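You operate a simulated robot arm through the tools that you are given. There is no shell and no other tool.

Carry out the task below with a simulated robot arm. There is one attempt and no reset: what you move stays moved.

## Task
Take the release bottle and leave it on the low shelf of the cart. Take the grab handle from the long black panel and leave it on the cream top. Take the white clip on the long black panel and put it away on the top of the wooden bench. Take the green block and put it on the black plate. Take the yellow clip on the blue panel on the table and put it away on the top of the wooden bench. Take the yellow lamp from the lower shelf of the panel table and put it on the long black panel. Switch the brake lever off. Take the folded blue panel on the top of the large blue panel and put it away on the top of the steel bench. Put the tin labelled "WAX" from the top of the large blue panel on the lower shelf of the panel table and the tin marked "glaze" on the top of the steel bench. Lift the fuse box lid open. Any order will do. Set down upright: release bottle, grab handle, lamp. The brake lever goes to its stop.

Only the result counts: the job must be done as asked and must still hold three seconds after the hand-in. Knocking over, shifting, dropping, spilling or breaking anything else fails it. A push-on lid holds only when it is set on centred and level and pressed home; a screw cap is set on level and turned clockwise until tight.

## Robot
A 7-joint arm with a two-finger parallel gripper on a trunk, on a base that drives. Base frame: it is fixed to the floor where the robot stands at the start and does not move with it; the origin is under the middle of the robot, x ahead of it, y to its left, z up. Lengths are in mm, angles in rad, forces in N, time in s.
With the tool pointing down near the work surface it reaches from about 240 to 400 mm from the robot's upright axis, wherever it stands. Its first joint turns from -2.897 to 2.897 rad. Places, roughly: black plate [-2800, 2300, 900]; brake lever [200, 4100, 1000]; cream top [-2900, 600, 1200]; folded blue panel (6x9x3 cm) [-1400, 4000, 900]; fuse box lid [-5700, 2600, 700]; grab handle (20x4x8 cm) [500, 300, 1000]; green block (8x8x3 cm) [400, 1500, 900]; lamp [250, 2750, 250]; long black panel [500, 600, 900]; low shelf of the cart [-2800, 2300, 400]; lower shelf of the panel table [200, 3000, 300]; release bottle [500, 0, 1000]; tin [-1500, 4000, 1000]; top of the steel bench [-2200, -400, 900]; top of the wooden bench [-5000, 4900, 900]; white clip (4x3x4 cm) [500, 500, 1000]; yellow clip (4x3x4 cm) [200, 2400, 900]. Payload 3.43 kg.
The TCP is the grasp point between the finger pads, 34 mm short of the fingertips. In the tool frame z runs along the fingers and y along their closing line. Largest opening 128 mm; finger width 24, thickness 12; the body of the gripper, 48 by 130 mm, starts 96 mm behind the TCP.
Orientation is told as [roll, pitch, yaw] about the base's x, y, z axes, in that order, counted from this pose: with the fingers straight down and closing along the base's y, the tool's x points along the base's -x, its y along +y and its z along -z.

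## Interface
- The arm moves only by the tool step_arm. Its argument "series" is text: rows parted by semicolons, each of 7 numbers parted by spaces: the opening in per cent of the stroke, from 0 (shut) to 100 (fully open), then the shift along the tool's x, y, z in mm, then the turn, a rotation vector about the tool's x, y, z in rad. In form: grip dx dy dz rx ry rz; .... A call has 1 to 20 rows; each row shifts and turns the commanded pose from where the row before left it, along the tool's axes as they then stand. A row lasts 0.2 s, in which the tool goes at most 50 mm and 0.15 rad; a call with a longer step from one row to the next is refused whole, and so is a gripper value outside its range. Where a pose cannot be reached the arm comes as near as it can. A force on the tool above 40 N (or 10 N above the force at the start of the call, whichever is more), or a blocked arm, ends the call early, and 0.2 s more pass. Each finger travels about 108 mm/s and halts on what it meets, pressing with about 34 N; the grip force reading is that of the motor and also rises with nothing between the fingers. The clock runs only during rows and for 0.2 s after the last one: add rows that do not move to give the fingers time. It gives the time, the measured TCP pose, the force on the tool (base axes), the opening and the grip force at its end, in the units of the frame above (readings bear some noise), with the torque about the TCP (base axes, N m) and any sound that the robot's microphone picked up.
- Cameras (640 x 400 px; columns grow to the right, rows downward): "scene" is now at [-18.6, 168, 1547.7]; the picture's right is [0.32, -0.95, 0.00], its down [-0.73, -0.25, -0.63] and it looks along [0.60, 0.20, -0.77] (base axes); focal length 276 px, centre (320, 200). "wrist" rides on the gripper at [76, -11, -160] in the tool frame; the picture's right is [0.15, 0.99, 0.00], its down [-0.88, 0.13, -0.46] and it looks along [-0.45, 0.07, 0.89] (tool axes); focal length 234 px, centre (320, 200). There is no depth. A picture from a camera that has moved, and an enlarged one, comes with that camera's place and axes in the base frame and with its lens.
- capture(camera): a new picture of that camera. The clock stands still meanwhile.
- slide_trunk(by): slides the trunk up (or, below 0, down) by that many mm; the arm and the scene camera ride with it, the base frame stays. It gives what a move gives, with no picture.
- drive_base(legs): drives the robot by 1 to 6 legs, each [ahead, left, turn to the left] in mm, mm and rad, along the robot's own axes; the way and the turn of a leg run together, so that a leg with both is an arc; at most 1500 mm and 3.142 rad a leg. The arm and the cameras ride along, it lands a little off, and it stops where it bumps. It gives what a move gives.
- aim_head(pan, tilt): turns the head with the scene camera to pan (to the left, within 1.501 rad either way) and tilt (down, from -0.506 to 1.204), counted from straight ahead of the robot. It gives what a move gives.
- enlarge(camera, box): a new picture of the part [left, top, right, bottom] of that camera's present view, enlarged. The clock stands still meanwhile.
- finish_job(): hands the job in; it is judged then, once.

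Nothing tells you exact positions but the pictures and the camera data. Unless the task says otherwise, let go and move clear before handing in.

The tools are called after "Request:" as name(argument=value, ...) on one line, values as JSON. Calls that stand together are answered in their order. step_arm: Moves the arm, as the interface text tells. Its arguments: {"type":"object","properties":{"series":{"type":"string"}},"required":["series"]} The other tools are called the same way: slide_trunk (by) slides the trunk up or down; drive_base (legs) drives the base; aim_head (pan, tilt) turns the head that bears the scene camera; capture (camera) takes a picture; enlarge (camera, box) takes an enlarged picture of a part of a camera's view; finish_job () hands the job in.

At the start:

```text
t: 0.0
position: [349.4, 237.7, 1144.5]
ee_rot: [0.0, 0.001, 0.001]
wrist_force: [0.6, 0.6, 0.7]
torque: [0.0, -0.01, 0.02]
gripper_width: 128.0
grip_force: 0.1
trunk travel left (down, up): [-275.0, 49.0]
robot x, y, heading: [-0.9, 3.8, -0.003]
head pan, tilt: [0.326, 0.887]
```

scene: 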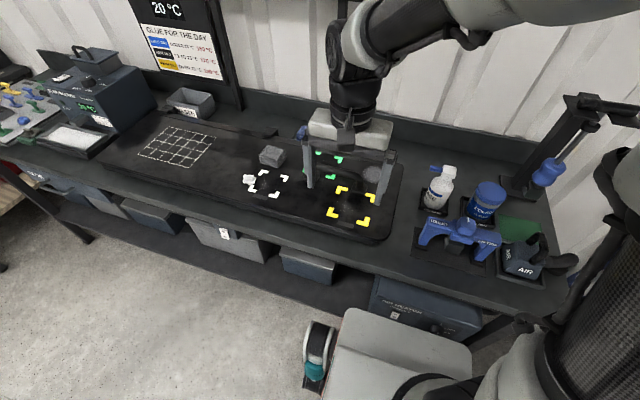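
wrist: 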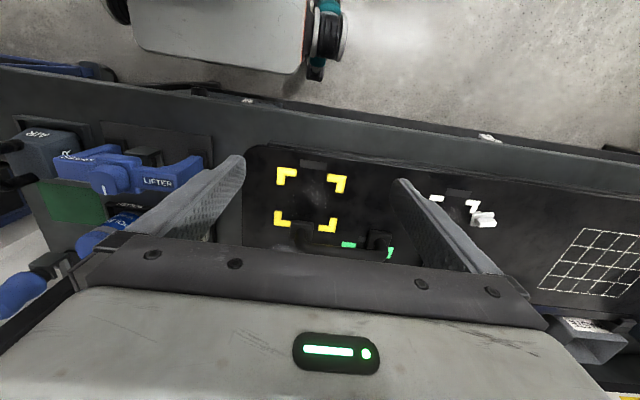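

I see a long workbench ahead with a black panel, a white clip near a grab handle, and a release bottle to the right. I'll look closer before moving anything.

Request:
enlarge(camera="scene", box=[220, 100, 420, 250])

Request:
enlarge(camera="scene", box=[380, 130, 600, 290])

Request:
enlarge(camera="scene", box=[0, 0, 240, 180])

Request:
enlarge(camera="wrist", box=[240, 130, 540, 320])

```text
2.67 times, centred on (320, 175) of scene
camera zoom: at [-18.6, 168.0, 1547.7], right [0.32, -0.95, 0.0], down [-0.73, -0.25, -0.63], along [0.6, 0.2, -0.77], focal length 737 px, centre (320, 267)
```

zoom: 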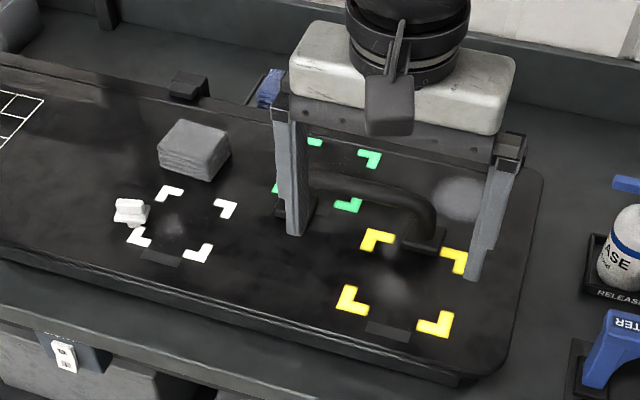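

```text
2.50 times, centred on (490, 210) of scene
camera zoom: at [-18.6, 168.0, 1547.7], right [0.32, -0.95, 0.0], down [-0.73, -0.25, -0.63], along [0.6, 0.2, -0.77], focal length 691 px, centre (-105, 175)
```

zoom: 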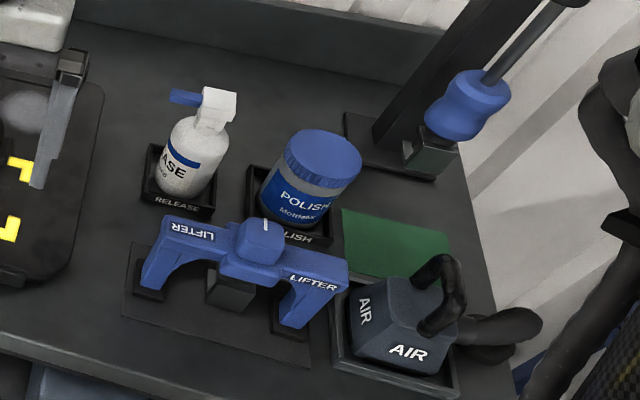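

```text
2.22 times, centred on (120, 90) of scene
camera zoom: at [-18.6, 168.0, 1547.7], right [0.32, -0.95, 0.0], down [-0.73, -0.25, -0.63], along [0.6, 0.2, -0.77], focal length 614 px, centre (764, 444)
```

zoom: 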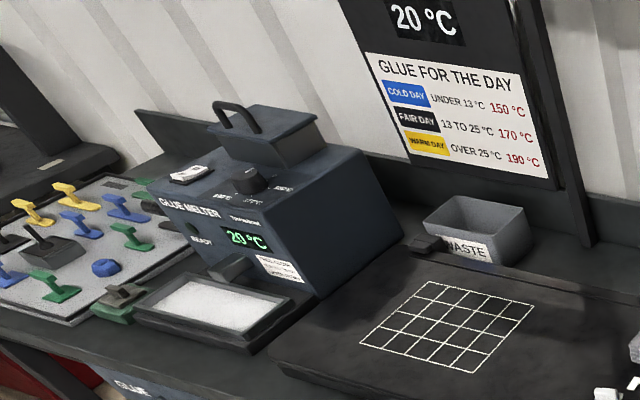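

```text
2.11 times, centred on (390, 225) of wrist
camera zoom: at [272.4, 226.2, 1304.3], right [-0.15, 0.99, 0.0], down [0.88, 0.13, 0.46], along [0.45, 0.07, -0.89], focal length 493 px, centre (173, 147)
```

zoom: 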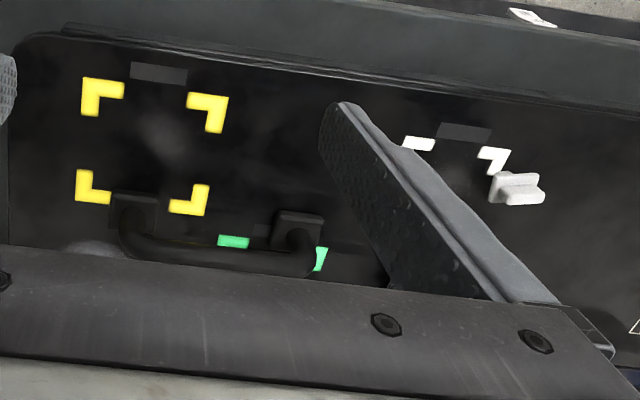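

The bench ahead is clear enough; now I'll look around the room to learn where the other stations are.

Request:
aim_head(pan=1.4, tilt=0.35)

Request:
capture(camera="scene")

Request:
aim_head(pan=0.7, tilt=0.6)

Request:
capture(camera="scene")

Request:
aim_head(pan=-1.2, tilt=0.5)

Request:
capture(camera="scene")

```text
t: 1.3
position: [350.1, 238.1, 1145.5]
ee_rot: [0.001, 0.001, 0.0]
wrist_force: [-1.5, 0.4, -0.2]
torque: [0.0, 0.02, 0.0]
gripper_width: 127.9
grip_force: 0.0
trunk travel left (down, up): [-275.0, 49.0]
robot x, y, heading: [-1.7, 3.3, 0.005]
head pan, tilt: [1.4, 0.351]
```

```text
taken
camera scene: at [-74.9, 235.2, 1594.1], right [0.99, -0.17, 0.0], down [-0.06, -0.34, -0.94], along [0.16, 0.93, -0.34], focal length 276 px, centre (320, 200)
```

scene: 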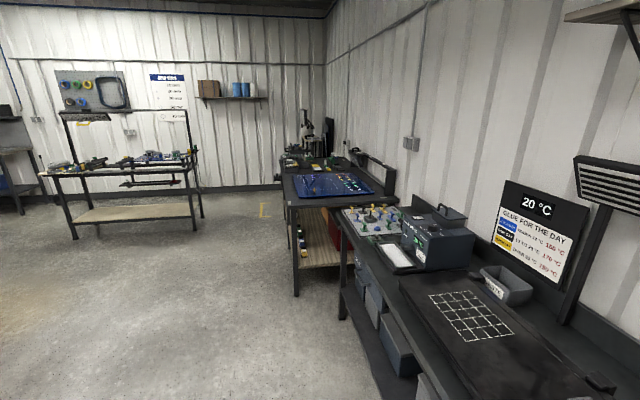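

```text
t: 2.4
position: [350.7, 237.6, 1145.8]
ee_rot: [0.001, 0.0, 0.001]
wrist_force: [0.2, -0.7, 0.2]
torque: [-0.04, 0.01, 0.0]
gripper_width: 128.0
grip_force: 0.1
trunk travel left (down, up): [-275.0, 49.0]
robot x, y, heading: [0.6, -0.3, 0.001]
head pan, tilt: [0.7, 0.6]
```

```text
taken
camera scene: at [-23.2, 200.5, 1571.4], right [0.64, -0.76, 0.0], down [-0.43, -0.36, -0.83], along [0.63, 0.53, -0.56], focal length 276 px, centre (320, 200)
```

scene: 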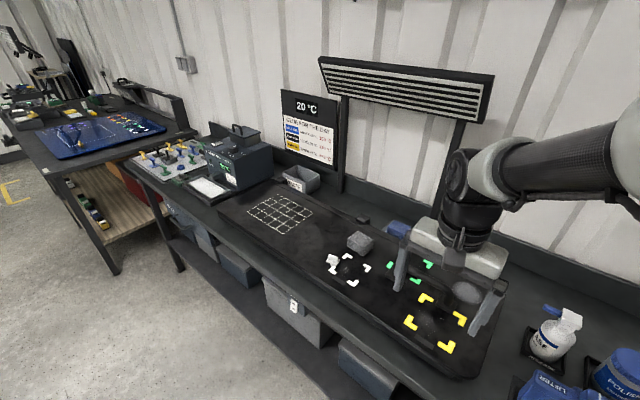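

```text
t: 4.3
position: [348.8, 238.6, 1144.0]
ee_rot: [0.0, 0.001, 0.001]
wrist_force: [-0.3, -0.3, 0.2]
torque: [0.0, -0.03, 0.0]
gripper_width: 128.1
grip_force: 0.0
trunk travel left (down, up): [-275.0, 49.0]
robot x, y, heading: [-2.6, -1.5, 0.003]
head pan, tilt: [-1.201, 0.499]
```

```text
taken
camera scene: at [-57.8, 58.7, 1580.5], right [-0.93, -0.36, 0.0], down [-0.17, 0.45, -0.88], along [0.32, -0.82, -0.48], focal length 276 px, centre (320, 200)
```

scene: 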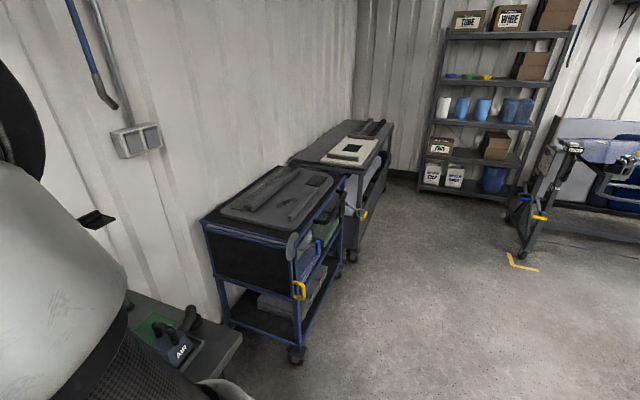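

The robot's own white deck seems to stick out in front; I'll look down at it and the bench edge before driving.

Request:
aim_head(pan=0.0, tilt=1.2)

Request:
capture(camera="scene")

Request:
aim_head(pan=1.2, tilt=1.2)

Request:
capture(camera="scene")

Request:
aim_head(pan=-0.3, tilt=0.75)

Request:
capture(camera="scene")

```text
t: 5.7
position: [349.3, 237.4, 1142.0]
ee_rot: [-0.004, 0.004, -0.001]
wrist_force: [0.7, 0.0, 0.3]
torque: [0.0, -0.01, 0.0]
gripper_width: 128.4
grip_force: 0.3
trunk travel left (down, up): [-275.0, 49.0]
robot x, y, heading: [-1.3, -3.9, 0.002]
head pan, tilt: [0.0, 1.201]
```

```text
taken
camera scene: at [-21.5, 131.9, 1540.1], right [-0.16, -0.99, 0.0], down [-0.82, 0.14, -0.55], along [0.54, -0.09, -0.84], focal length 276 px, centre (320, 200)
```

scene: 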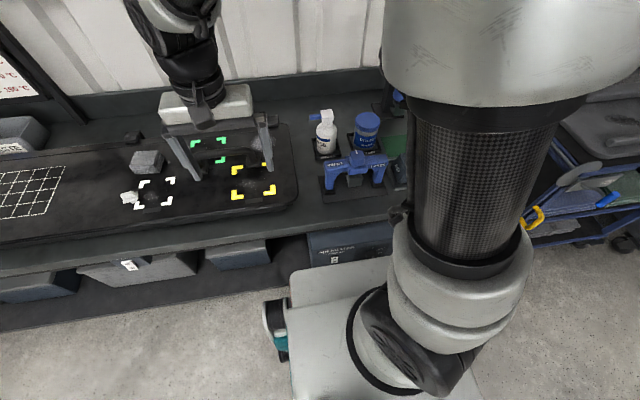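

```text
t: 7.1
position: [350.8, 236.7, 1141.9]
ee_rot: [-0.004, 0.006, -0.001]
wrist_force: [0.3, -1.3, -0.2]
torque: [0.02, 0.01, -0.01]
gripper_width: 128.0
grip_force: 0.0
trunk travel left (down, up): [-275.0, 49.0]
robot x, y, heading: [0.4, -1.9, -0.006]
head pan, tilt: [1.201, 1.201]
```

```text
taken
camera scene: at [-21.3, 132.2, 1540.3], right [-0.16, -0.99, 0.0], down [-0.82, 0.13, -0.55], along [0.54, -0.09, -0.83], focal length 276 px, centre (320, 200)
```

scene: 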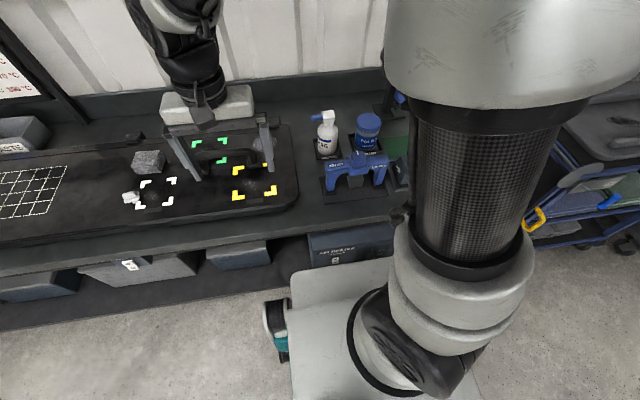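

```text
t: 8.7
position: [349.6, 237.1, 1143.8]
ee_rot: [0.001, -0.002, 0.0]
wrist_force: [-0.4, 0.2, 0.5]
torque: [0.04, 0.01, -0.01]
gripper_width: 128.2
grip_force: 0.0
trunk travel left (down, up): [-275.0, 49.0]
robot x, y, heading: [-2.2, 1.0, 0.001]
head pan, tilt: [-0.3, 0.75]
```

```text
taken
camera scene: at [-11.6, 119.1, 1558.5], right [-0.3, -0.96, 0.0], down [-0.65, 0.2, -0.73], along [0.7, -0.22, -0.68], focal length 276 px, centre (320, 200)
```

scene: 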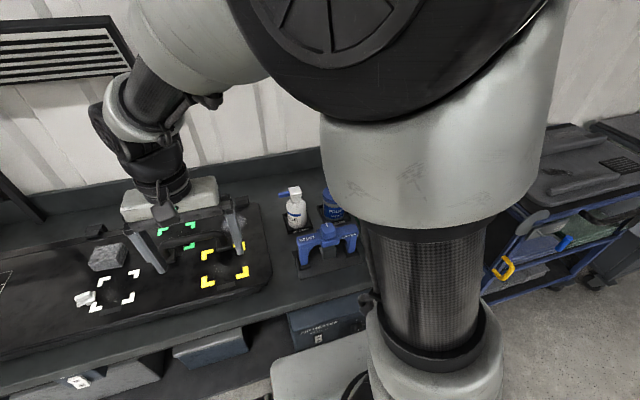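

The deck is about 680 mm high and reaches x≈265; the bench edge is around x≈320. I'll inspect the wheel and shelf clearance more closely.

Request:
enlarge(camera="wrist", box=[80, 0, 400, 140])

Request:
aim_head(pan=0.9, tilt=0.9)

Request:
capture(camera="scene")

```text
2.00 times, centred on (240, 70) of wrist
camera zoom: at [272.4, 226.2, 1304.4], right [-0.15, 0.99, 0.0], down [0.88, 0.13, 0.46], along [0.45, 0.07, -0.89], focal length 468 px, centre (480, 460)
```

zoom: 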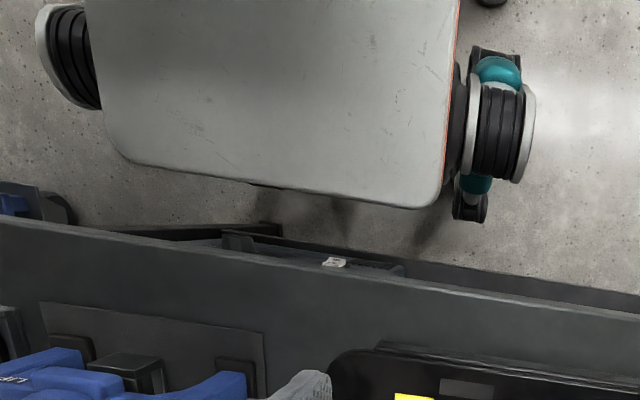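

```text
t: 10.1
position: [350.2, 237.7, 1144.9]
ee_rot: [-0.001, 0.001, 0.0]
wrist_force: [-0.4, 0.6, 0.2]
torque: [0.0, 0.03, 0.01]
gripper_width: 127.9
grip_force: 0.1
trunk travel left (down, up): [-275.0, 49.0]
robot x, y, heading: [0.7, -0.9, -0.003]
head pan, tilt: [0.901, 0.901]
```

```text
taken
camera scene: at [-43.9, 202.6, 1546.6], right [0.78, -0.62, 0.0], down [-0.49, -0.61, -0.62], along [0.39, 0.49, -0.78], focal length 276 px, centre (320, 200)
```

scene: 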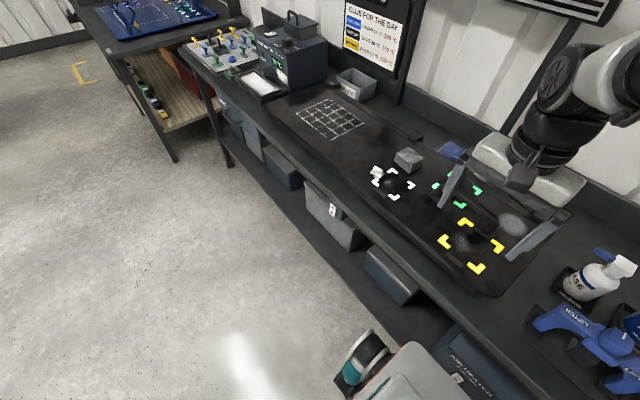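

The base seems able to slide under the bench top a bit. I'll advance in a small step and check whether it bumps.

Request:
drive_base(legs=[[60, 0, 0]])

Request:
drive_base(legs=[[60, 0, 0]])

Request:
aim_head(pan=0.2, tilt=0.85)

Request:
capture(camera="scene")

Request:
capture(camera="wrist")

```text
t: 11.1
position: [390.3, 236.5, 1143.6]
ee_rot: [0.001, 0.002, -0.007]
wrist_force: [0.7, 0.9, -0.4]
torque: [-0.02, 0.01, -0.01]
gripper_width: 127.9
grip_force: 0.1
trunk travel left (down, up): [-275.0, 49.0]
robot x, y, heading: [31.5, 2.6, -0.0]
head pan, tilt: [0.901, 0.901]
stopped in leg 1: the robot was blocked; the commanded pose is now the measured one
```

```text
t: 11.8
position: [388.6, 235.6, 1143.4]
ee_rot: [0.001, 0.003, -0.007]
wrist_force: [0.0, -0.8, -0.7]
torque: [-0.01, 0.0, -0.02]
gripper_width: 128.1
grip_force: 0.1
trunk travel left (down, up): [-275.0, 49.0]
robot x, y, heading: [38.2, 1.8, -0.005]
head pan, tilt: [0.901, 0.901]
stopped in leg 1: the robot was blocked; the commanded pose is now the measured one
```

```text
t: 12.8
position: [388.3, 236.5, 1143.0]
ee_rot: [0.001, 0.002, -0.007]
wrist_force: [-0.2, 0.0, -0.8]
torque: [0.0, -0.01, 0.01]
gripper_width: 128.1
grip_force: 0.1
trunk travel left (down, up): [-275.0, 49.0]
robot x, y, heading: [33.5, 1.7, 0.002]
head pan, tilt: [0.201, 0.85]
```

```text
taken
camera scene: at [23.6, 160.2, 1550.5], right [0.2, -0.98, 0.0], down [-0.74, -0.15, -0.66], along [0.65, 0.13, -0.75], focal length 276 px, centre (320, 200)
```

scene: 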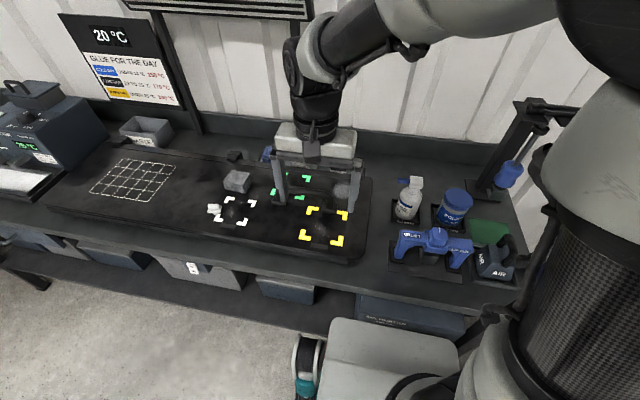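

```text
taken
camera wrist: at [311.8, 225.4, 1303.6], right [-0.14, 0.99, 0.0], down [0.88, 0.12, 0.45], along [0.45, 0.06, -0.89], focal length 234 px, centre (320, 200)
```

wrist: 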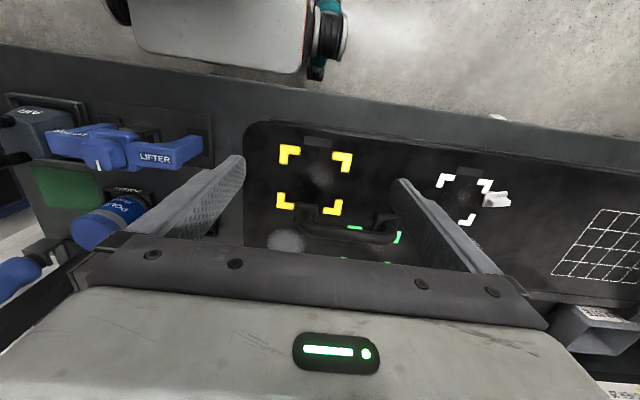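

Driving straight in stops at about 37 mm. I'll test how far the arm can actually stretch forward at this height.

Request:
step_arm(series="100 -20 0 0 0 0 0;100 -20 0 0 0 0 0;100 -20 0 0 0 0 0;100 -20 0 0 0 0 0;100 -20 0 0 0 0 0;100 0 0 0 0 0 0")

```text
t: 14.2
position: [488.2, 235.0, 1143.8]
ee_rot: [0.001, 0.0, -0.006]
wrist_force: [0.0, -0.9, 1.2]
torque: [-0.01, 0.01, -0.01]
gripper_width: 128.2
grip_force: 0.2
trunk travel left (down, up): [-275.0, 49.0]
robot x, y, heading: [38.2, 1.8, -0.001]
head pan, tilt: [0.201, 0.85]
```

The arm reaches over 500 mm at this height, and lowering the trunk keeps that reach. Before grasping I'll look at the destinations: retract and drive to the middle of the room.

Request:
step_arm(series="100 40 0 0 0 0 0;100 40 0 0 0 0 0;100 40 0 0 0 0 0;100 30 0 0 0 0 0;100 0 0 0 0 0 0")

Request:
drive_base(legs=[[-600, 0, 0], [0, 0, 2.5]])

Request:
aim_head(pan=0.0, tilt=0.3)

Request:
capture(camera="scene")

Request:
aim_head(pan=1.0, tilt=0.3)

Request:
capture(camera="scene")

Request:
aim_head(pan=-1.0, tilt=0.3)

Request:
capture(camera="scene")

```text
t: 15.4
position: [337.1, 235.1, 1143.0]
ee_rot: [0.0, 0.001, -0.008]
wrist_force: [0.1, -0.2, -1.2]
torque: [-0.04, -0.01, 0.0]
gripper_width: 128.0
grip_force: 0.1
trunk travel left (down, up): [-275.0, 49.0]
robot x, y, heading: [37.3, 3.7, -0.004]
head pan, tilt: [0.201, 0.85]
```

```text
t: 24.8
position: [-939.3, 9.2, 1142.0]
ee_rot: [-0.001, 0.001, 2.455]
wrist_force: [-0.5, -0.1, -0.1]
torque: [-0.02, 0.01, -0.02]
gripper_width: 128.0
grip_force: 0.1
trunk travel left (down, up): [-275.0, 49.0]
robot x, y, heading: [-556.6, 2.9, 2.456]
head pan, tilt: [0.201, 0.85]
```

```text
t: 25.8
position: [-938.4, 9.5, 1142.2]
ee_rot: [-0.002, 0.003, 2.453]
wrist_force: [0.9, 0.9, 0.2]
torque: [-0.02, -0.02, 0.01]
gripper_width: 128.2
grip_force: 0.0
trunk travel left (down, up): [-275.0, 49.0]
robot x, y, heading: [-557.6, 4.0, 2.46]
head pan, tilt: [0.0, 0.3]
```

```text
taken
camera scene: at [-649.5, -99.5, 1598.8], right [0.63, 0.78, 0.0], down [0.23, -0.19, -0.96], along [-0.74, 0.6, -0.3], focal length 276 px, centre (320, 200)
```

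scene: 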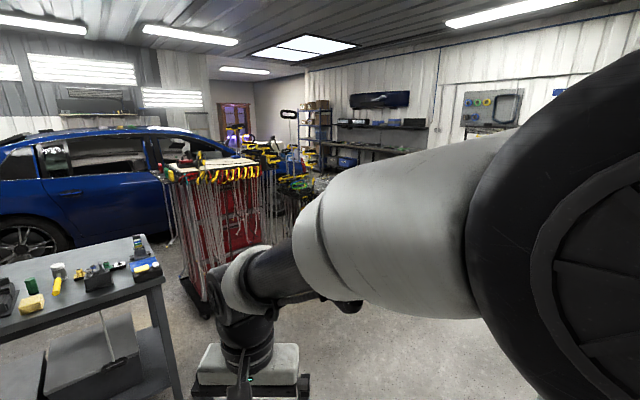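

```text
t: 27.1
position: [-939.2, 9.6, 1142.7]
ee_rot: [0.0, 0.003, 2.455]
wrist_force: [0.1, 0.1, -0.3]
torque: [0.01, -0.03, 0.0]
gripper_width: 128.1
grip_force: 0.2
trunk travel left (down, up): [-275.0, 49.0]
robot x, y, heading: [-556.3, 4.7, 2.457]
head pan, tilt: [1.0, 0.3]
```

```text
taken
camera scene: at [-665.9, -187.4, 1598.9], right [-0.31, 0.95, 0.0], down [0.28, 0.09, -0.96], along [-0.91, -0.3, -0.3], focal length 276 px, centre (320, 200)
```

scene: 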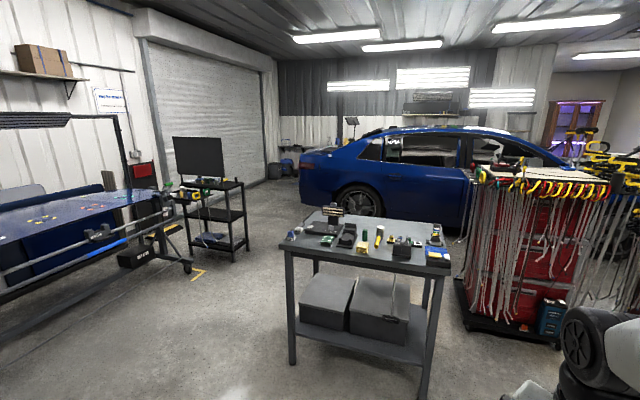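

```text
t: 29.0
position: [-938.6, 10.0, 1142.2]
ee_rot: [-0.001, 0.002, 2.454]
wrist_force: [0.2, -0.5, 0.0]
torque: [0.0, -0.01, 0.0]
gripper_width: 127.8
grip_force: 0.0
trunk travel left (down, up): [-275.0, 49.0]
robot x, y, heading: [-557.9, 5.0, 2.46]
head pan, tilt: [-1.0, 0.3]
```

```text
taken
camera scene: at [-566.7, -65.6, 1598.9], right [0.99, -0.11, 0.0], down [-0.03, -0.29, -0.96], along [0.11, 0.95, -0.3], focal length 276 px, centre (320, 200)
```

scene: 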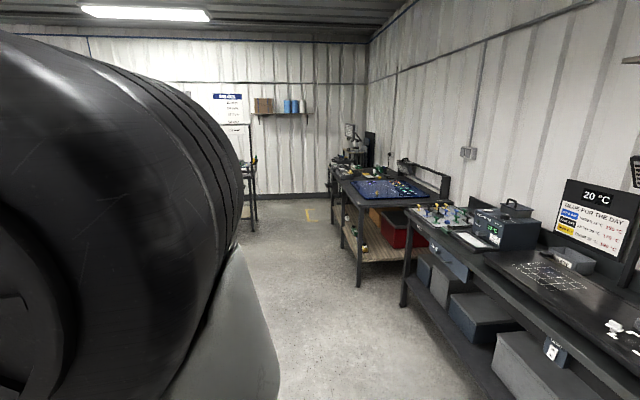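

Steel bench, red trolley with the cream top (high, tools hanging at its rim) are visible. Next I drive toward the cart area and look there.

Request:
drive_base(legs=[[700, -300, 0], [700, -300, 0]])

Request:
aim_head(pan=0.8, tilt=0.3)

Request:
capture(camera="scene")

Request:
aim_head(pan=0.0, tilt=0.3)

Request:
capture(camera="scene")

Request:
aim_head(pan=-1.2, tilt=0.3)

Request:
capture(camera="scene")

```text
t: 36.9
position: [-1631.4, 1410.3, 1142.9]
ee_rot: [0.0, 0.001, 2.423]
wrist_force: [-0.7, -0.1, 0.6]
torque: [-0.02, 0.03, -0.03]
gripper_width: 127.6
grip_force: 0.1
trunk travel left (down, up): [-275.0, 49.0]
robot x, y, heading: [-1251.7, 1392.6, 2.43]
head pan, tilt: [-1.0, 0.3]
```

```text
t: 38.7
position: [-1630.2, 1412.0, 1142.0]
ee_rot: [-0.001, 0.003, 2.425]
wrist_force: [-0.2, -0.2, 0.1]
torque: [0.01, -0.02, -0.03]
gripper_width: 127.9
grip_force: 0.0
trunk travel left (down, up): [-275.0, 49.0]
robot x, y, heading: [-1250.0, 1390.5, 2.43]
head pan, tilt: [0.799, 0.3]
```

```text
taken
camera scene: at [-1367.3, 1222.9, 1598.9], right [-0.09, 1.0, 0.0], down [0.29, 0.03, -0.96], along [-0.95, -0.08, -0.3], focal length 276 px, centre (320, 200)
```

scene: 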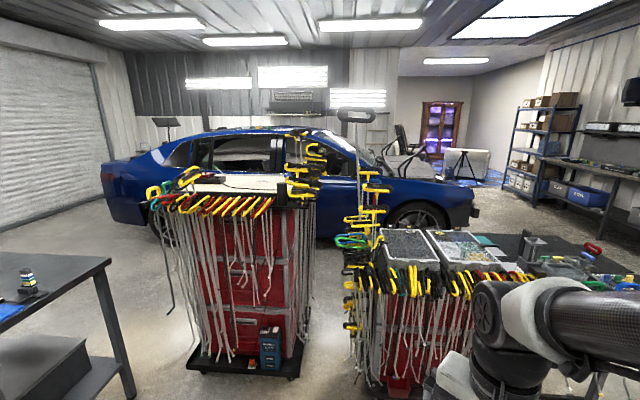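

```text
t: 39.9
position: [-1630.1, 1410.8, 1141.1]
ee_rot: [-0.001, 0.002, 2.425]
wrist_force: [0.6, 0.4, -0.2]
torque: [0.05, 0.01, 0.0]
gripper_width: 128.2
grip_force: 0.1
trunk travel left (down, up): [-275.0, 49.0]
robot x, y, heading: [-1252.3, 1392.2, 2.423]
head pan, tilt: [0.0, 0.3]
```

```text
taken
camera scene: at [-1344.9, 1291.9, 1598.9], right [0.65, 0.76, 0.0], down [0.22, -0.19, -0.96], along [-0.72, 0.62, -0.3], focal length 276 px, centre (320, 200)
```

scene: 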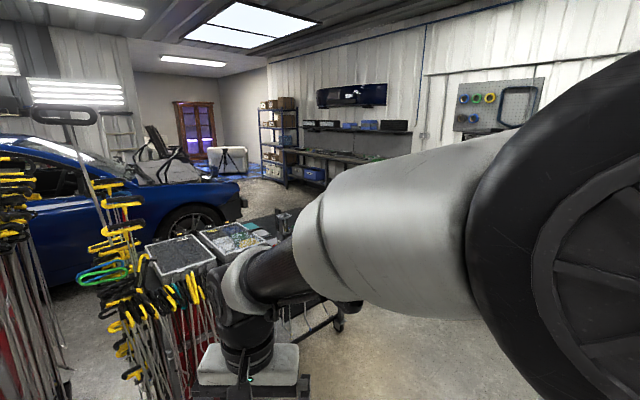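

```text
t: 41.3
position: [-1629.7, 1410.3, 1141.8]
ee_rot: [0.0, 0.001, 2.424]
wrist_force: [0.2, 0.1, 0.2]
torque: [-0.02, 0.01, 0.02]
gripper_width: 128.1
grip_force: 0.0
trunk travel left (down, up): [-275.0, 49.0]
robot x, y, heading: [-1248.7, 1392.1, 2.428]
head pan, tilt: [-1.201, 0.3]
```

```text
taken
camera scene: at [-1242.9, 1318.8, 1598.9], right [0.94, -0.34, 0.0], down [-0.1, -0.28, -0.96], along [0.32, 0.9, -0.3], focal length 276 px, centre (320, 200)
```

scene: 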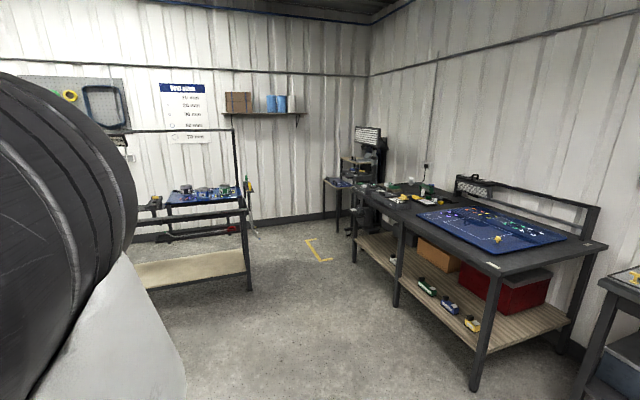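

The cart is half-hidden behind the arm. I'll move and turn so it comes into view on the robot's left side.

Request:
drive_base(legs=[[700, -580, -0.9]])

Request:
aim_head(pan=1.45, tilt=0.4)

Request:
capture(camera="scene")

Request:
aim_head(pan=0.8, tilt=0.3)

Request:
capture(camera="scene")

```text
t: 47.4
position: [-1220.1, 2551.4, 1141.8]
ee_rot: [-0.001, 0.002, 1.52]
wrist_force: [-0.3, 0.2, -0.2]
torque: [0.03, 0.01, -0.02]
gripper_width: 128.0
grip_force: 0.1
trunk travel left (down, up): [-275.0, 49.0]
robot x, y, heading: [-994.9, 2242.6, 1.521]
head pan, tilt: [-1.201, 0.3]
cut short: leg 1
```

```text
t: 49.7
position: [-1220.8, 2552.5, 1140.7]
ee_rot: [0.0, 0.001, 1.52]
wrist_force: [0.3, 0.3, -1.2]
torque: [0.0, 0.0, -0.04]
gripper_width: 127.7
grip_force: 0.1
trunk travel left (down, up): [-275.0, 49.0]
robot x, y, heading: [-1004.9, 2244.5, 1.522]
head pan, tilt: [1.45, 0.4]
```

```text
taken
camera scene: at [-1235.9, 2178.2, 1589.6], right [0.17, 0.99, 0.0], down [0.38, -0.07, -0.92], along [-0.91, 0.15, -0.39], focal length 276 px, centre (320, 200)
```

scene: 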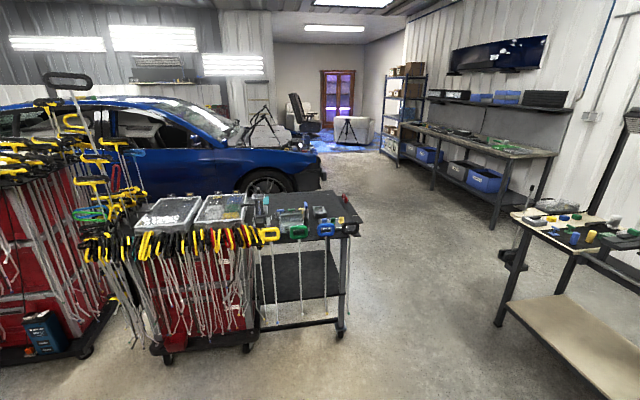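

```text
t: 50.8
position: [-1221.4, 2553.2, 1142.8]
ee_rot: [0.0, 0.003, 1.52]
wrist_force: [-0.2, -0.1, 0.6]
torque: [0.03, -0.01, -0.01]
gripper_width: 128.0
grip_force: 0.1
trunk travel left (down, up): [-275.0, 49.0]
robot x, y, heading: [-997.4, 2240.5, 1.522]
head pan, tilt: [0.799, 0.3]
```

```text
taken
camera scene: at [-1208.4, 2230.8, 1598.9], right [0.73, 0.68, 0.0], down [0.2, -0.22, -0.96], along [-0.65, 0.7, -0.3], focal length 276 px, centre (320, 200)
```

scene: 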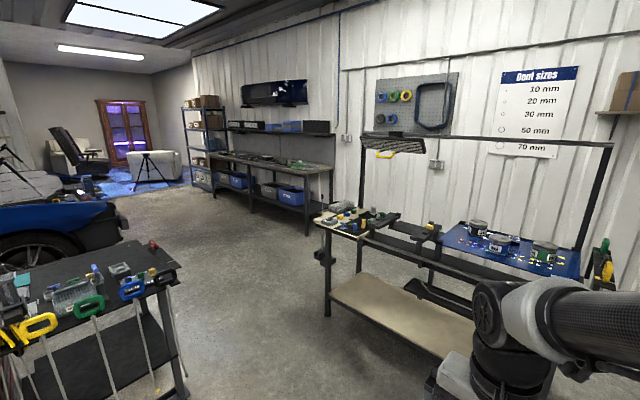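

I can see the cart: black top plate, with the low shelf visible through the front. Zooming in on it and the other places.

Request:
aim_head(pan=1.45, tilt=0.4)

Request:
enlarge(camera="scene", box=[220, 170, 380, 350])

Request:
enlarge(camera="scene", box=[380, 80, 580, 230])

Request:
aim_head(pan=0.8, tilt=0.4)

Request:
enlarge(camera="scene", box=[0, 180, 200, 340])

Request:
enlarge(camera="scene", box=[360, 120, 600, 280])

```text
t: 51.8
position: [-1220.7, 2553.0, 1142.0]
ee_rot: [0.0, 0.002, 1.521]
wrist_force: [0.0, -0.4, 0.8]
torque: [0.01, -0.01, -0.01]
gripper_width: 127.9
grip_force: 0.0
trunk travel left (down, up): [-275.0, 49.0]
robot x, y, heading: [-997.5, 2240.9, 1.526]
head pan, tilt: [1.45, 0.4]
```

```text
2.22 times, centred on (300, 260) of scene
camera zoom: at [-1235.9, 2178.2, 1589.6], right [0.17, 0.99, 0.0], down [0.38, -0.07, -0.92], along [-0.91, 0.15, -0.39], focal length 614 px, centre (364, 67)
```

zoom: 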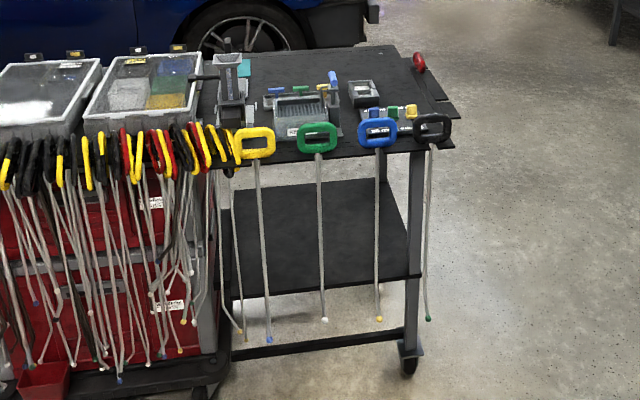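

```text
2.67 times, centred on (480, 155) of scene
camera zoom: at [-1235.9, 2178.2, 1589.6], right [0.17, 0.99, 0.0], down [0.38, -0.07, -0.92], along [-0.91, 0.15, -0.39], focal length 737 px, centre (-107, 320)
```

zoom: 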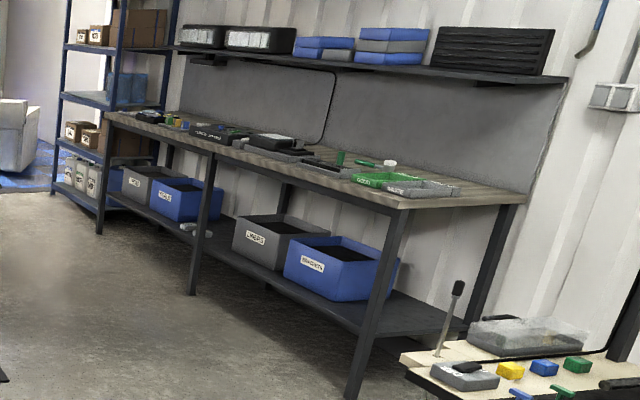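

```text
t: 52.8
position: [-1221.5, 2553.8, 1142.6]
ee_rot: [-0.001, 0.002, 1.52]
wrist_force: [0.2, 0.0, 0.3]
torque: [0.02, 0.04, 0.0]
gripper_width: 127.9
grip_force: 0.0
trunk travel left (down, up): [-275.0, 49.0]
robot x, y, heading: [-1002.4, 2241.4, 1.521]
head pan, tilt: [0.799, 0.4]
```

```text
2.50 times, centred on (100, 260) of scene
camera zoom: at [-1207.9, 2230.2, 1589.6], right [0.73, 0.68, 0.0], down [0.27, -0.28, -0.92], along [-0.63, 0.67, -0.39], focal length 691 px, centre (870, 50)
```

zoom: 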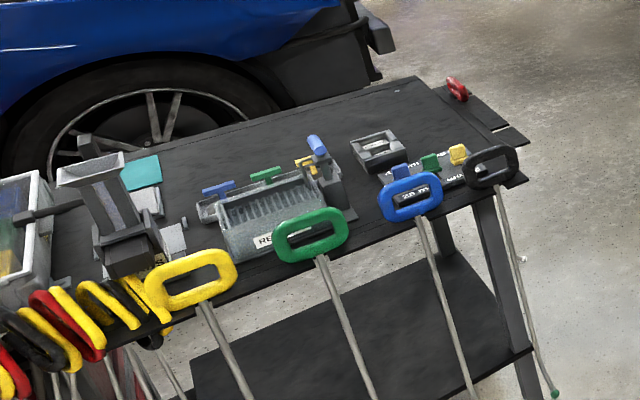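

```text
2.50 times, centred on (480, 200) of scene
camera zoom: at [-1207.9, 2230.2, 1589.6], right [0.73, 0.68, 0.0], down [0.27, -0.28, -0.92], along [-0.63, 0.67, -0.39], focal length 691 px, centre (-80, 200)
```

zoom: 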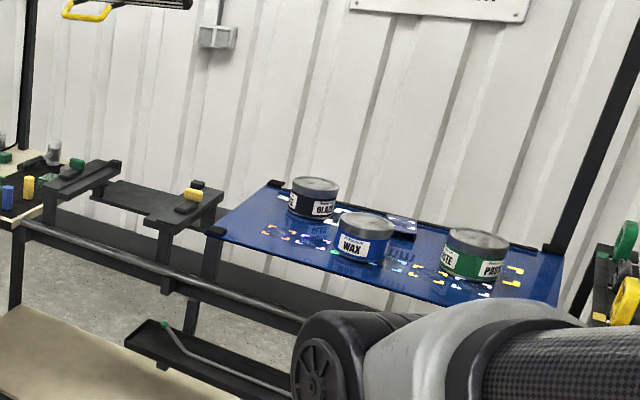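

The cart's low shelf is open at its north end and the rods hang only on its front. In this free area I'll test the arm's reach to the left side, since the base is slimmer there.

Request:
step_arm(series="100 0 0 0 0 0 -0.131;100 0 0 0 0 0 -0.131;100 0 0 0 0 0 -0.131;100 0 0 0 0 0 -0.131;100 0 0 0 0 0 -0.131;100 -41 0 0 0 0 0;100 2.2 42.6 0 0 0 -0.1016;100 2.2 42.6 0 0 0 -0.1016;100 2.2 42.6 0 0 0 -0.1016;100 2.2 42.6 0 0 0 -0.1016;100 2.2 42.6 0 0 0 -0.1016;100 2.2 42.6 0 0 0 -0.1016;100 2.2 42.6 0 0 0 -0.1016;100 2.2 42.6 0 0 0 -0.1016;100 2.2 42.6 0 0 0 -0.1016;100 0 0 0 0 0 0")

Request:
slide_trunk(by=-275)

Request:
aim_head(pan=1.3, tilt=0.6)

Request:
capture(camera="scene")

Request:
capture(camera="wrist")

```text
t: 56.2
position: [-1426.2, 2263.6, 1145.1]
ee_rot: [0.002, 0.002, 3.09]
wrist_force: [-0.2, -0.1, -0.4]
torque: [0.04, 0.01, 0.02]
gripper_width: 128.0
grip_force: 0.0
trunk travel left (down, up): [-275.0, 49.0]
robot x, y, heading: [-1003.4, 2242.3, 1.522]
head pan, tilt: [0.799, 0.4]
```

```text
t: 59.0
position: [-1426.3, 2264.9, 869.0]
ee_rot: [0.002, 0.0, 3.089]
wrist_force: [-0.7, 0.1, 0.6]
torque: [0.0, -0.02, 0.0]
gripper_width: 128.0
grip_force: 0.0
trunk travel left (down, up): [0.0, 324.0]
robot x, y, heading: [-998.8, 2241.0, 1.52]
head pan, tilt: [0.799, 0.4]
```

```text
t: 60.0
position: [-1427.0, 2263.9, 869.5]
ee_rot: [0.003, 0.001, 3.09]
wrist_force: [0.3, 0.1, -0.2]
torque: [-0.03, 0.0, -0.04]
gripper_width: 128.0
grip_force: 0.1
trunk travel left (down, up): [0.0, 324.0]
robot x, y, heading: [-998.8, 2244.7, 1.525]
head pan, tilt: [1.3, 0.6]
```

```text
taken
camera scene: at [-1228.5, 2190.3, 1296.4], right [0.31, 0.95, 0.0], down [0.54, -0.18, -0.83], along [-0.78, 0.26, -0.56], focal length 276 px, centre (320, 200)
```

scene: 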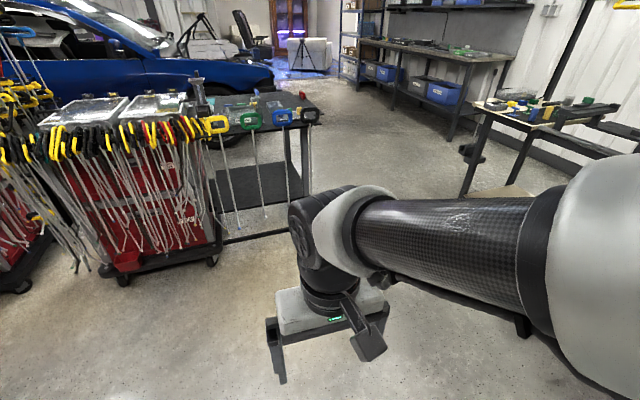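

```text
taken
camera wrist: at [-1351.4, 2271.4, 1028.5], right [0.09, -1.0, 0.0], down [-0.89, -0.08, 0.46], along [-0.45, -0.04, -0.89], focal length 234 px, centre (320, 200)
```

wrist: 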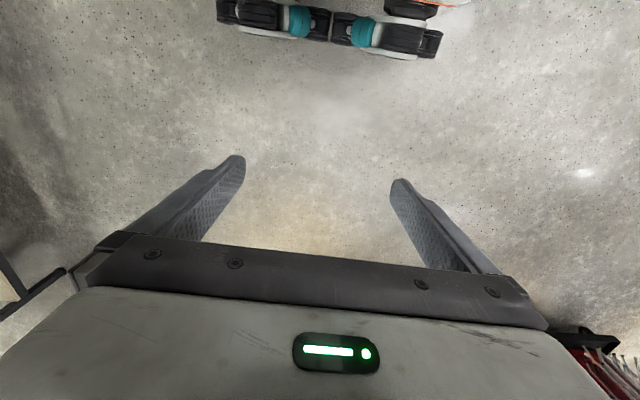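

The left-side radial pose works with the trunk fully down. Now I'll test a pitched tool at low height here in open floor.

Request:
step_arm(series="100 0 0 0 0 -0.15 0;100 0 0 0 0 -0.15 0;100 0 0 0 0 -0.15 0;100 0 0 0 0 -0.15 0;100 0 0 0 0 -0.15 0;100 20.4 0 21.9 0 0 0;100 20.4 0 21.9 0 0 0;100 20.4 0 21.9 0 0 0;100 20.4 0 21.9 0 0 0;100 20.4 0 21.9 0 0 0;100 20.4 0 21.9 0 0 0;100 20.4 0 21.9 0 0 0;100 20.4 0 21.9 0 0 0;100 20.4 0 21.9 0 0 0;100 20.4 0 21.9 0 0 0;100 20.4 0 21.9 0 0 0;100 20.4 0 21.9 0 0 0;100 20.4 0 21.9 0 0 0;100 0 0 0 0 0 0")

Request:
capture(camera="scene")

Request:
capture(camera="wrist")

```text
t: 64.0
position: [-1441.1, 2263.0, 482.8]
ee_rot: [0.001, -0.748, 3.087]
wrist_force: [-0.3, -0.8, 0.2]
torque: [-0.01, 0.03, 0.02]
gripper_width: 127.9
grip_force: 0.1
out of reach, approached as far as the arm can: row 7, 8
trunk travel left (down, up): [0.0, 324.0]
robot x, y, heading: [-1000.2, 2242.4, 1.524]
head pan, tilt: [1.3, 0.6]
```

```text
taken
camera scene: at [-1228.5, 2190.3, 1296.4], right [0.31, 0.95, 0.0], down [0.54, -0.18, -0.83], along [-0.78, 0.26, -0.56], focal length 276 px, centre (320, 200)
```

scene: 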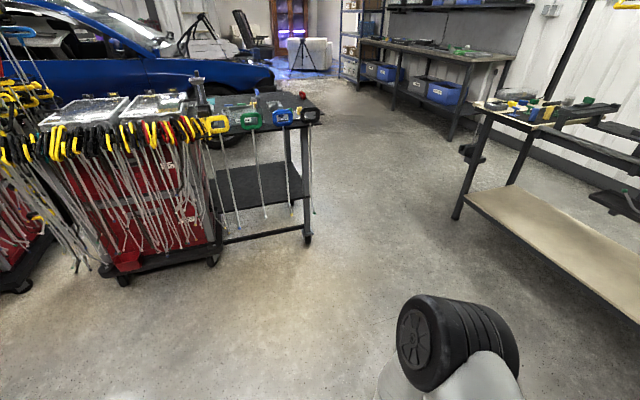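

```text
taken
camera wrist: at [-1278.0, 2265.5, 547.2], right [0.06, -0.99, -0.1], down [-0.34, -0.11, 0.93], along [-0.94, -0.02, -0.34], focal length 234 px, centre (320, 200)
```

wrist: 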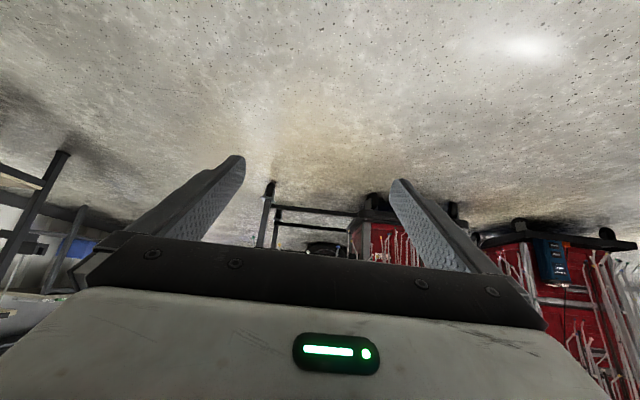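

It reaches z≈480 at 440 mm with the tool pitched 0.75. I'll test how far it reaches outward and lower.

Request:
step_arm(series="100 -21.9 0 20.4 0 0 0;100 -21.9 0 20.4 0 0 0;100 -21.9 0 20.4 0 0 0;100 -21.9 0 20.4 0 0 0;100 -21.9 0 20.4 0 0 0;100 -21.9 0 20.4 0 0 0;100 0 0 0 0 0 0")

Request:
step_arm(series="100 20.4 0 21.9 0 0 0;100 20.4 0 21.9 0 0 0;100 20.4 0 21.9 0 0 0;100 20.4 0 21.9 0 0 0;100 20.4 0 21.9 0 0 0;100 20.4 0 21.9 0 0 0;100 0 0 0 0 0 0")

Request:
capture(camera="scene")

```text
t: 65.5
position: [-1617.7, 2269.8, 481.7]
ee_rot: [0.002, -0.749, 3.087]
wrist_force: [0.4, 0.1, 0.2]
torque: [-0.01, 0.05, 0.0]
gripper_width: 128.0
grip_force: 0.2
trunk travel left (down, up): [0.0, 324.0]
robot x, y, heading: [-997.2, 2244.2, 1.528]
head pan, tilt: [1.3, 0.6]
```

```text
t: 67.2
position: [-1618.8, 2271.4, 301.2]
ee_rot: [0.002, -0.748, 3.089]
wrist_force: [0.1, 0.6, 0.4]
torque: [-0.01, 0.0, -0.03]
gripper_width: 128.1
grip_force: 0.1
trunk travel left (down, up): [0.0, 324.0]
robot x, y, heading: [-1000.9, 2241.9, 1.52]
head pan, tilt: [1.3, 0.6]
```

```text
taken
camera scene: at [-1228.5, 2190.3, 1296.4], right [0.31, 0.95, 0.0], down [0.54, -0.18, -0.83], along [-0.78, 0.26, -0.56], focal length 276 px, centre (320, 200)
```

scene: 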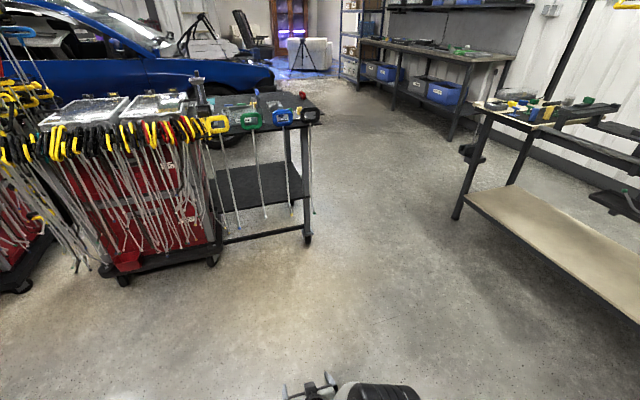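

Reach is ample (620 mm at z≈300). Now I retract upward, then test flipping the wrist so its camera sits above the gripper when pitched.

Request:
step_arm(series="100 -25 0 -27 0 0 0;100 -25 0 -27 0 0 0;100 -25 0 -27 0 0 0;100 -25 0 -27 0 0 0;100 -25 0 -27 0 0 0;100 21.9 0 -20.4 0 0 0;100 21.9 0 -20.4 0 0 0;100 21.9 0 -20.4 0 0 0;100 21.9 0 -20.4 0 0 0;100 21.9 0 -20.4 0 0 0;100 21.9 0 -20.4 0 0 0;100 -27 0 -29 0 0 0;100 -27 0 -29 0 0 0;100 -27 0 -29 0 0 0;100 -27 0 -29 0 0 0;100 -27 0 -29 0 0 0;100 -27 0 -29 0 0 0;100 -27 0 -29 0 0 0;100 -27 0 -29 0 0 0;100 -27 0 -29 0 0 0")

Request:
step_arm(series="100 0 0 0 0 0 -0.15;100 0 0 0 0 0 -0.15;100 0 0 0 0 0 -0.15;100 0 0 0 0 0 -0.15;100 0 0 0 0 0 -0.15;100 0 0 0 0 0 -0.15;100 0 0 0 0 0 -0.15;100 0 0 0 0 0 -0.15;100 0 0 0 0 0 -0.15;100 0 0 0 0 0 -0.15;100 0 0 0 0 0 -0.15;100 0 0 0 0 0 -0.15;100 0 0 0 0 0 -0.15;100 0 0 0 0 0 -0.15;100 0 0 0 0 0 -0.15;100 0 0 0 0 0 -0.15;100 0 0 0 0 0 -0.15;100 0 0 0 0 0 -0.15;100 0 0 0 0 0 -0.15;100 0 0 0 0 0 -0.15")

Request:
step_arm(series="100 0 0 0 0 0 -0.1416;100 0 0 0 0 0 0")

Request:
capture(camera="wrist")

```text
t: 71.3
position: [-1440.5, 2262.0, 848.0]
ee_rot: [0.002, -0.749, 3.088]
wrist_force: [0.2, 0.5, 0.0]
torque: [0.0, -0.03, -0.01]
gripper_width: 128.0
grip_force: 0.0
trunk travel left (down, up): [0.0, 324.0]
robot x, y, heading: [-1004.4, 2242.0, 1.528]
head pan, tilt: [1.3, 0.6]
```

```text
t: 75.8
position: [-1428.8, 2365.4, 840.6]
ee_rot: [-0.133, 0.733, -0.477]
wrist_force: [-0.2, -0.4, 0.6]
torque: [-0.02, 0.0, 0.0]
gripper_width: 127.9
grip_force: 0.2
trunk travel left (down, up): [0.0, 324.0]
robot x, y, heading: [-997.2, 2244.9, 1.524]
head pan, tilt: [1.3, 0.6]
stopped in row 20: the arm was blocked; the commanded pose is now the measured one
```

```text
t: 76.3
position: [-1430.3, 2364.8, 843.1]
ee_rot: [-0.022, 0.747, -0.3]
wrist_force: [-0.6, -0.4, 0.2]
torque: [-0.01, -0.01, -0.01]
gripper_width: 128.0
grip_force: 0.1
trunk travel left (down, up): [0.0, 324.0]
robot x, y, heading: [-997.2, 2242.8, 1.524]
head pan, tilt: [1.3, 0.6]
```

```text
taken
camera wrist: at [-1383.6, 2342.0, 1012.3], right [0.18, 0.98, 0.08], down [0.95, -0.15, -0.27], along [-0.25, 0.13, -0.96], focal length 234 px, centre (320, 200)
```

wrist: 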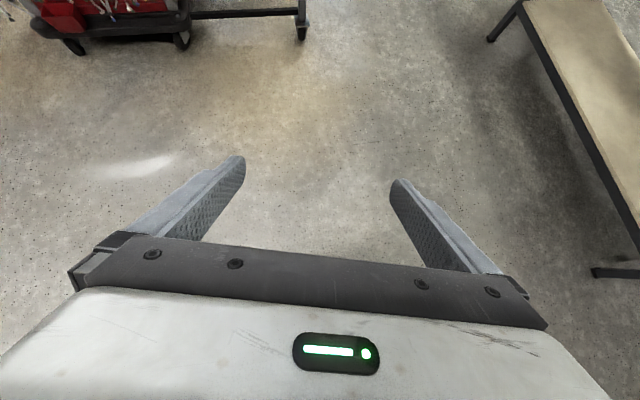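

Flipping runs into a joint limit, so I'll keep the normal orientation. Undoing the flip and heading back to the bench with the robot's left side toward it.

Request:
step_arm(series="100 0 0 0 0 0 0.15;100 0 0 0 0 0 0.15;100 0 0 0 0 0 0.15;100 0 0 0 0 0 0.15;100 0 0 0 0 0 0.15;100 0 0 0 0 0 0.15;100 0 0 0 0 0 0.15;100 0 0 0 0 0 0.15;100 0 0 0 0 0 0.15;100 0 0 0 0 0 0.15;100 0 0 0 0 0 0.15;100 0 0 0 0 0 0.15;100 0 0 0 0 0 0.15;100 0 0 0 0 0 0.15;100 0 0 0 0 0 0.15;100 0 0 0 0 0 0.15;100 0 0 0 0 0 0.15;100 0 0 0 0 0 0.15;100 0 0 0 0 0 0.15")

Request:
step_arm(series="100 0 0 0 0 0 0;100 0 0 0 0 0 0")

```text
t: 80.3
position: [-1429.1, 2363.9, 841.9]
ee_rot: [-0.25, -0.705, -3.041]
wrist_force: [-1.0, 0.1, 0.0]
torque: [-0.03, -0.02, -0.02]
gripper_width: 128.0
grip_force: 0.1
trunk travel left (down, up): [0.0, 324.0]
robot x, y, heading: [-997.2, 2241.7, 1.525]
head pan, tilt: [1.3, 0.6]
```

```text
t: 81.0
position: [-1430.1, 2364.5, 841.3]
ee_rot: [-0.252, -0.705, -3.04]
wrist_force: [0.5, -0.1, -0.1]
torque: [-0.03, 0.03, -0.01]
gripper_width: 128.2
grip_force: 0.0
trunk travel left (down, up): [0.0, 324.0]
robot x, y, heading: [-996.5, 2242.5, 1.525]
head pan, tilt: [1.3, 0.6]
```

Now straighten the wrist roll, raise the trunk and drive back to the long bench, left side toward it.

Request:
step_arm(series="100 0 0 0 0 0 0.1425;100 0 0 0 0 0 0.1425;100 0 0 0 0 0 0")

Request:
slide_trunk(by=275)

Request:
drive_base(legs=[[0, 0, -1.55], [0, 0, -1.545], [1050, 0, 0], [1050, 0, 0], [0, 750, 0]])

Request:
aim_head(pan=1.2, tilt=0.6)

Request:
capture(camera="scene")

```text
t: 81.8
position: [-1430.2, 2364.7, 841.1]
ee_rot: [-0.001, -0.742, 2.862]
wrist_force: [-1.0, -0.3, -0.1]
torque: [-0.02, -0.01, 0.0]
gripper_width: 128.1
grip_force: 0.0
trunk travel left (down, up): [0.0, 324.0]
robot x, y, heading: [-997.5, 2243.5, 1.523]
head pan, tilt: [1.3, 0.6]
```

```text
t: 84.5
position: [-1428.9, 2364.7, 1116.0]
ee_rot: [-0.001, -0.742, 2.866]
wrist_force: [0.4, 0.6, 0.0]
torque: [-0.02, 0.01, 0.0]
gripper_width: 128.1
grip_force: 0.0
trunk travel left (down, up): [-275.0, 49.0]
robot x, y, heading: [-1002.8, 2242.2, 1.522]
head pan, tilt: [1.3, 0.6]
```

```text
t: 110.0
position: [-45.0, -40.4, 1114.8]
ee_rot: [-0.001, -0.742, -0.327]
wrist_force: [-0.4, -0.4, -0.5]
torque: [0.0, -0.01, 0.0]
gripper_width: 128.0
grip_force: 0.0
trunk travel left (down, up): [-275.0, 49.0]
robot x, y, heading: [-465.2, 105.7, -1.671]
head pan, tilt: [1.3, 0.6]
```

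```text
t: 110.7
position: [-45.8, -39.4, 1114.9]
ee_rot: [0.0, -0.743, -0.328]
wrist_force: [-0.4, 0.7, 1.0]
torque: [-0.01, -0.03, 0.01]
gripper_width: 128.0
grip_force: 0.0
trunk travel left (down, up): [-275.0, 49.0]
robot x, y, heading: [-465.8, 104.6, -1.666]
head pan, tilt: [1.201, 0.6]
```

```text
taken
camera scene: at [-241.8, 143.4, 1571.4], right [-0.45, -0.89, 0.0], down [-0.5, 0.26, -0.83], along [0.74, -0.37, -0.56], focal length 276 px, centre (320, 200)
```

scene: 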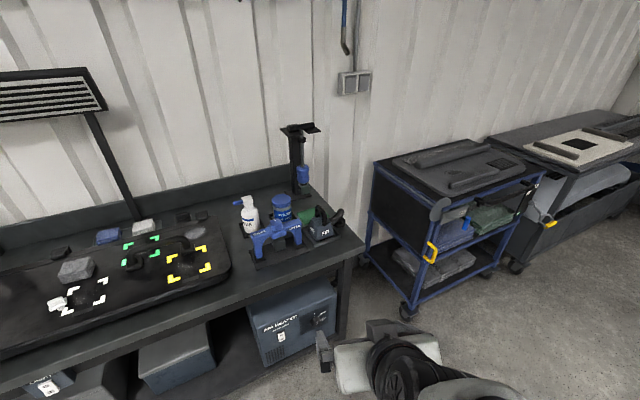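

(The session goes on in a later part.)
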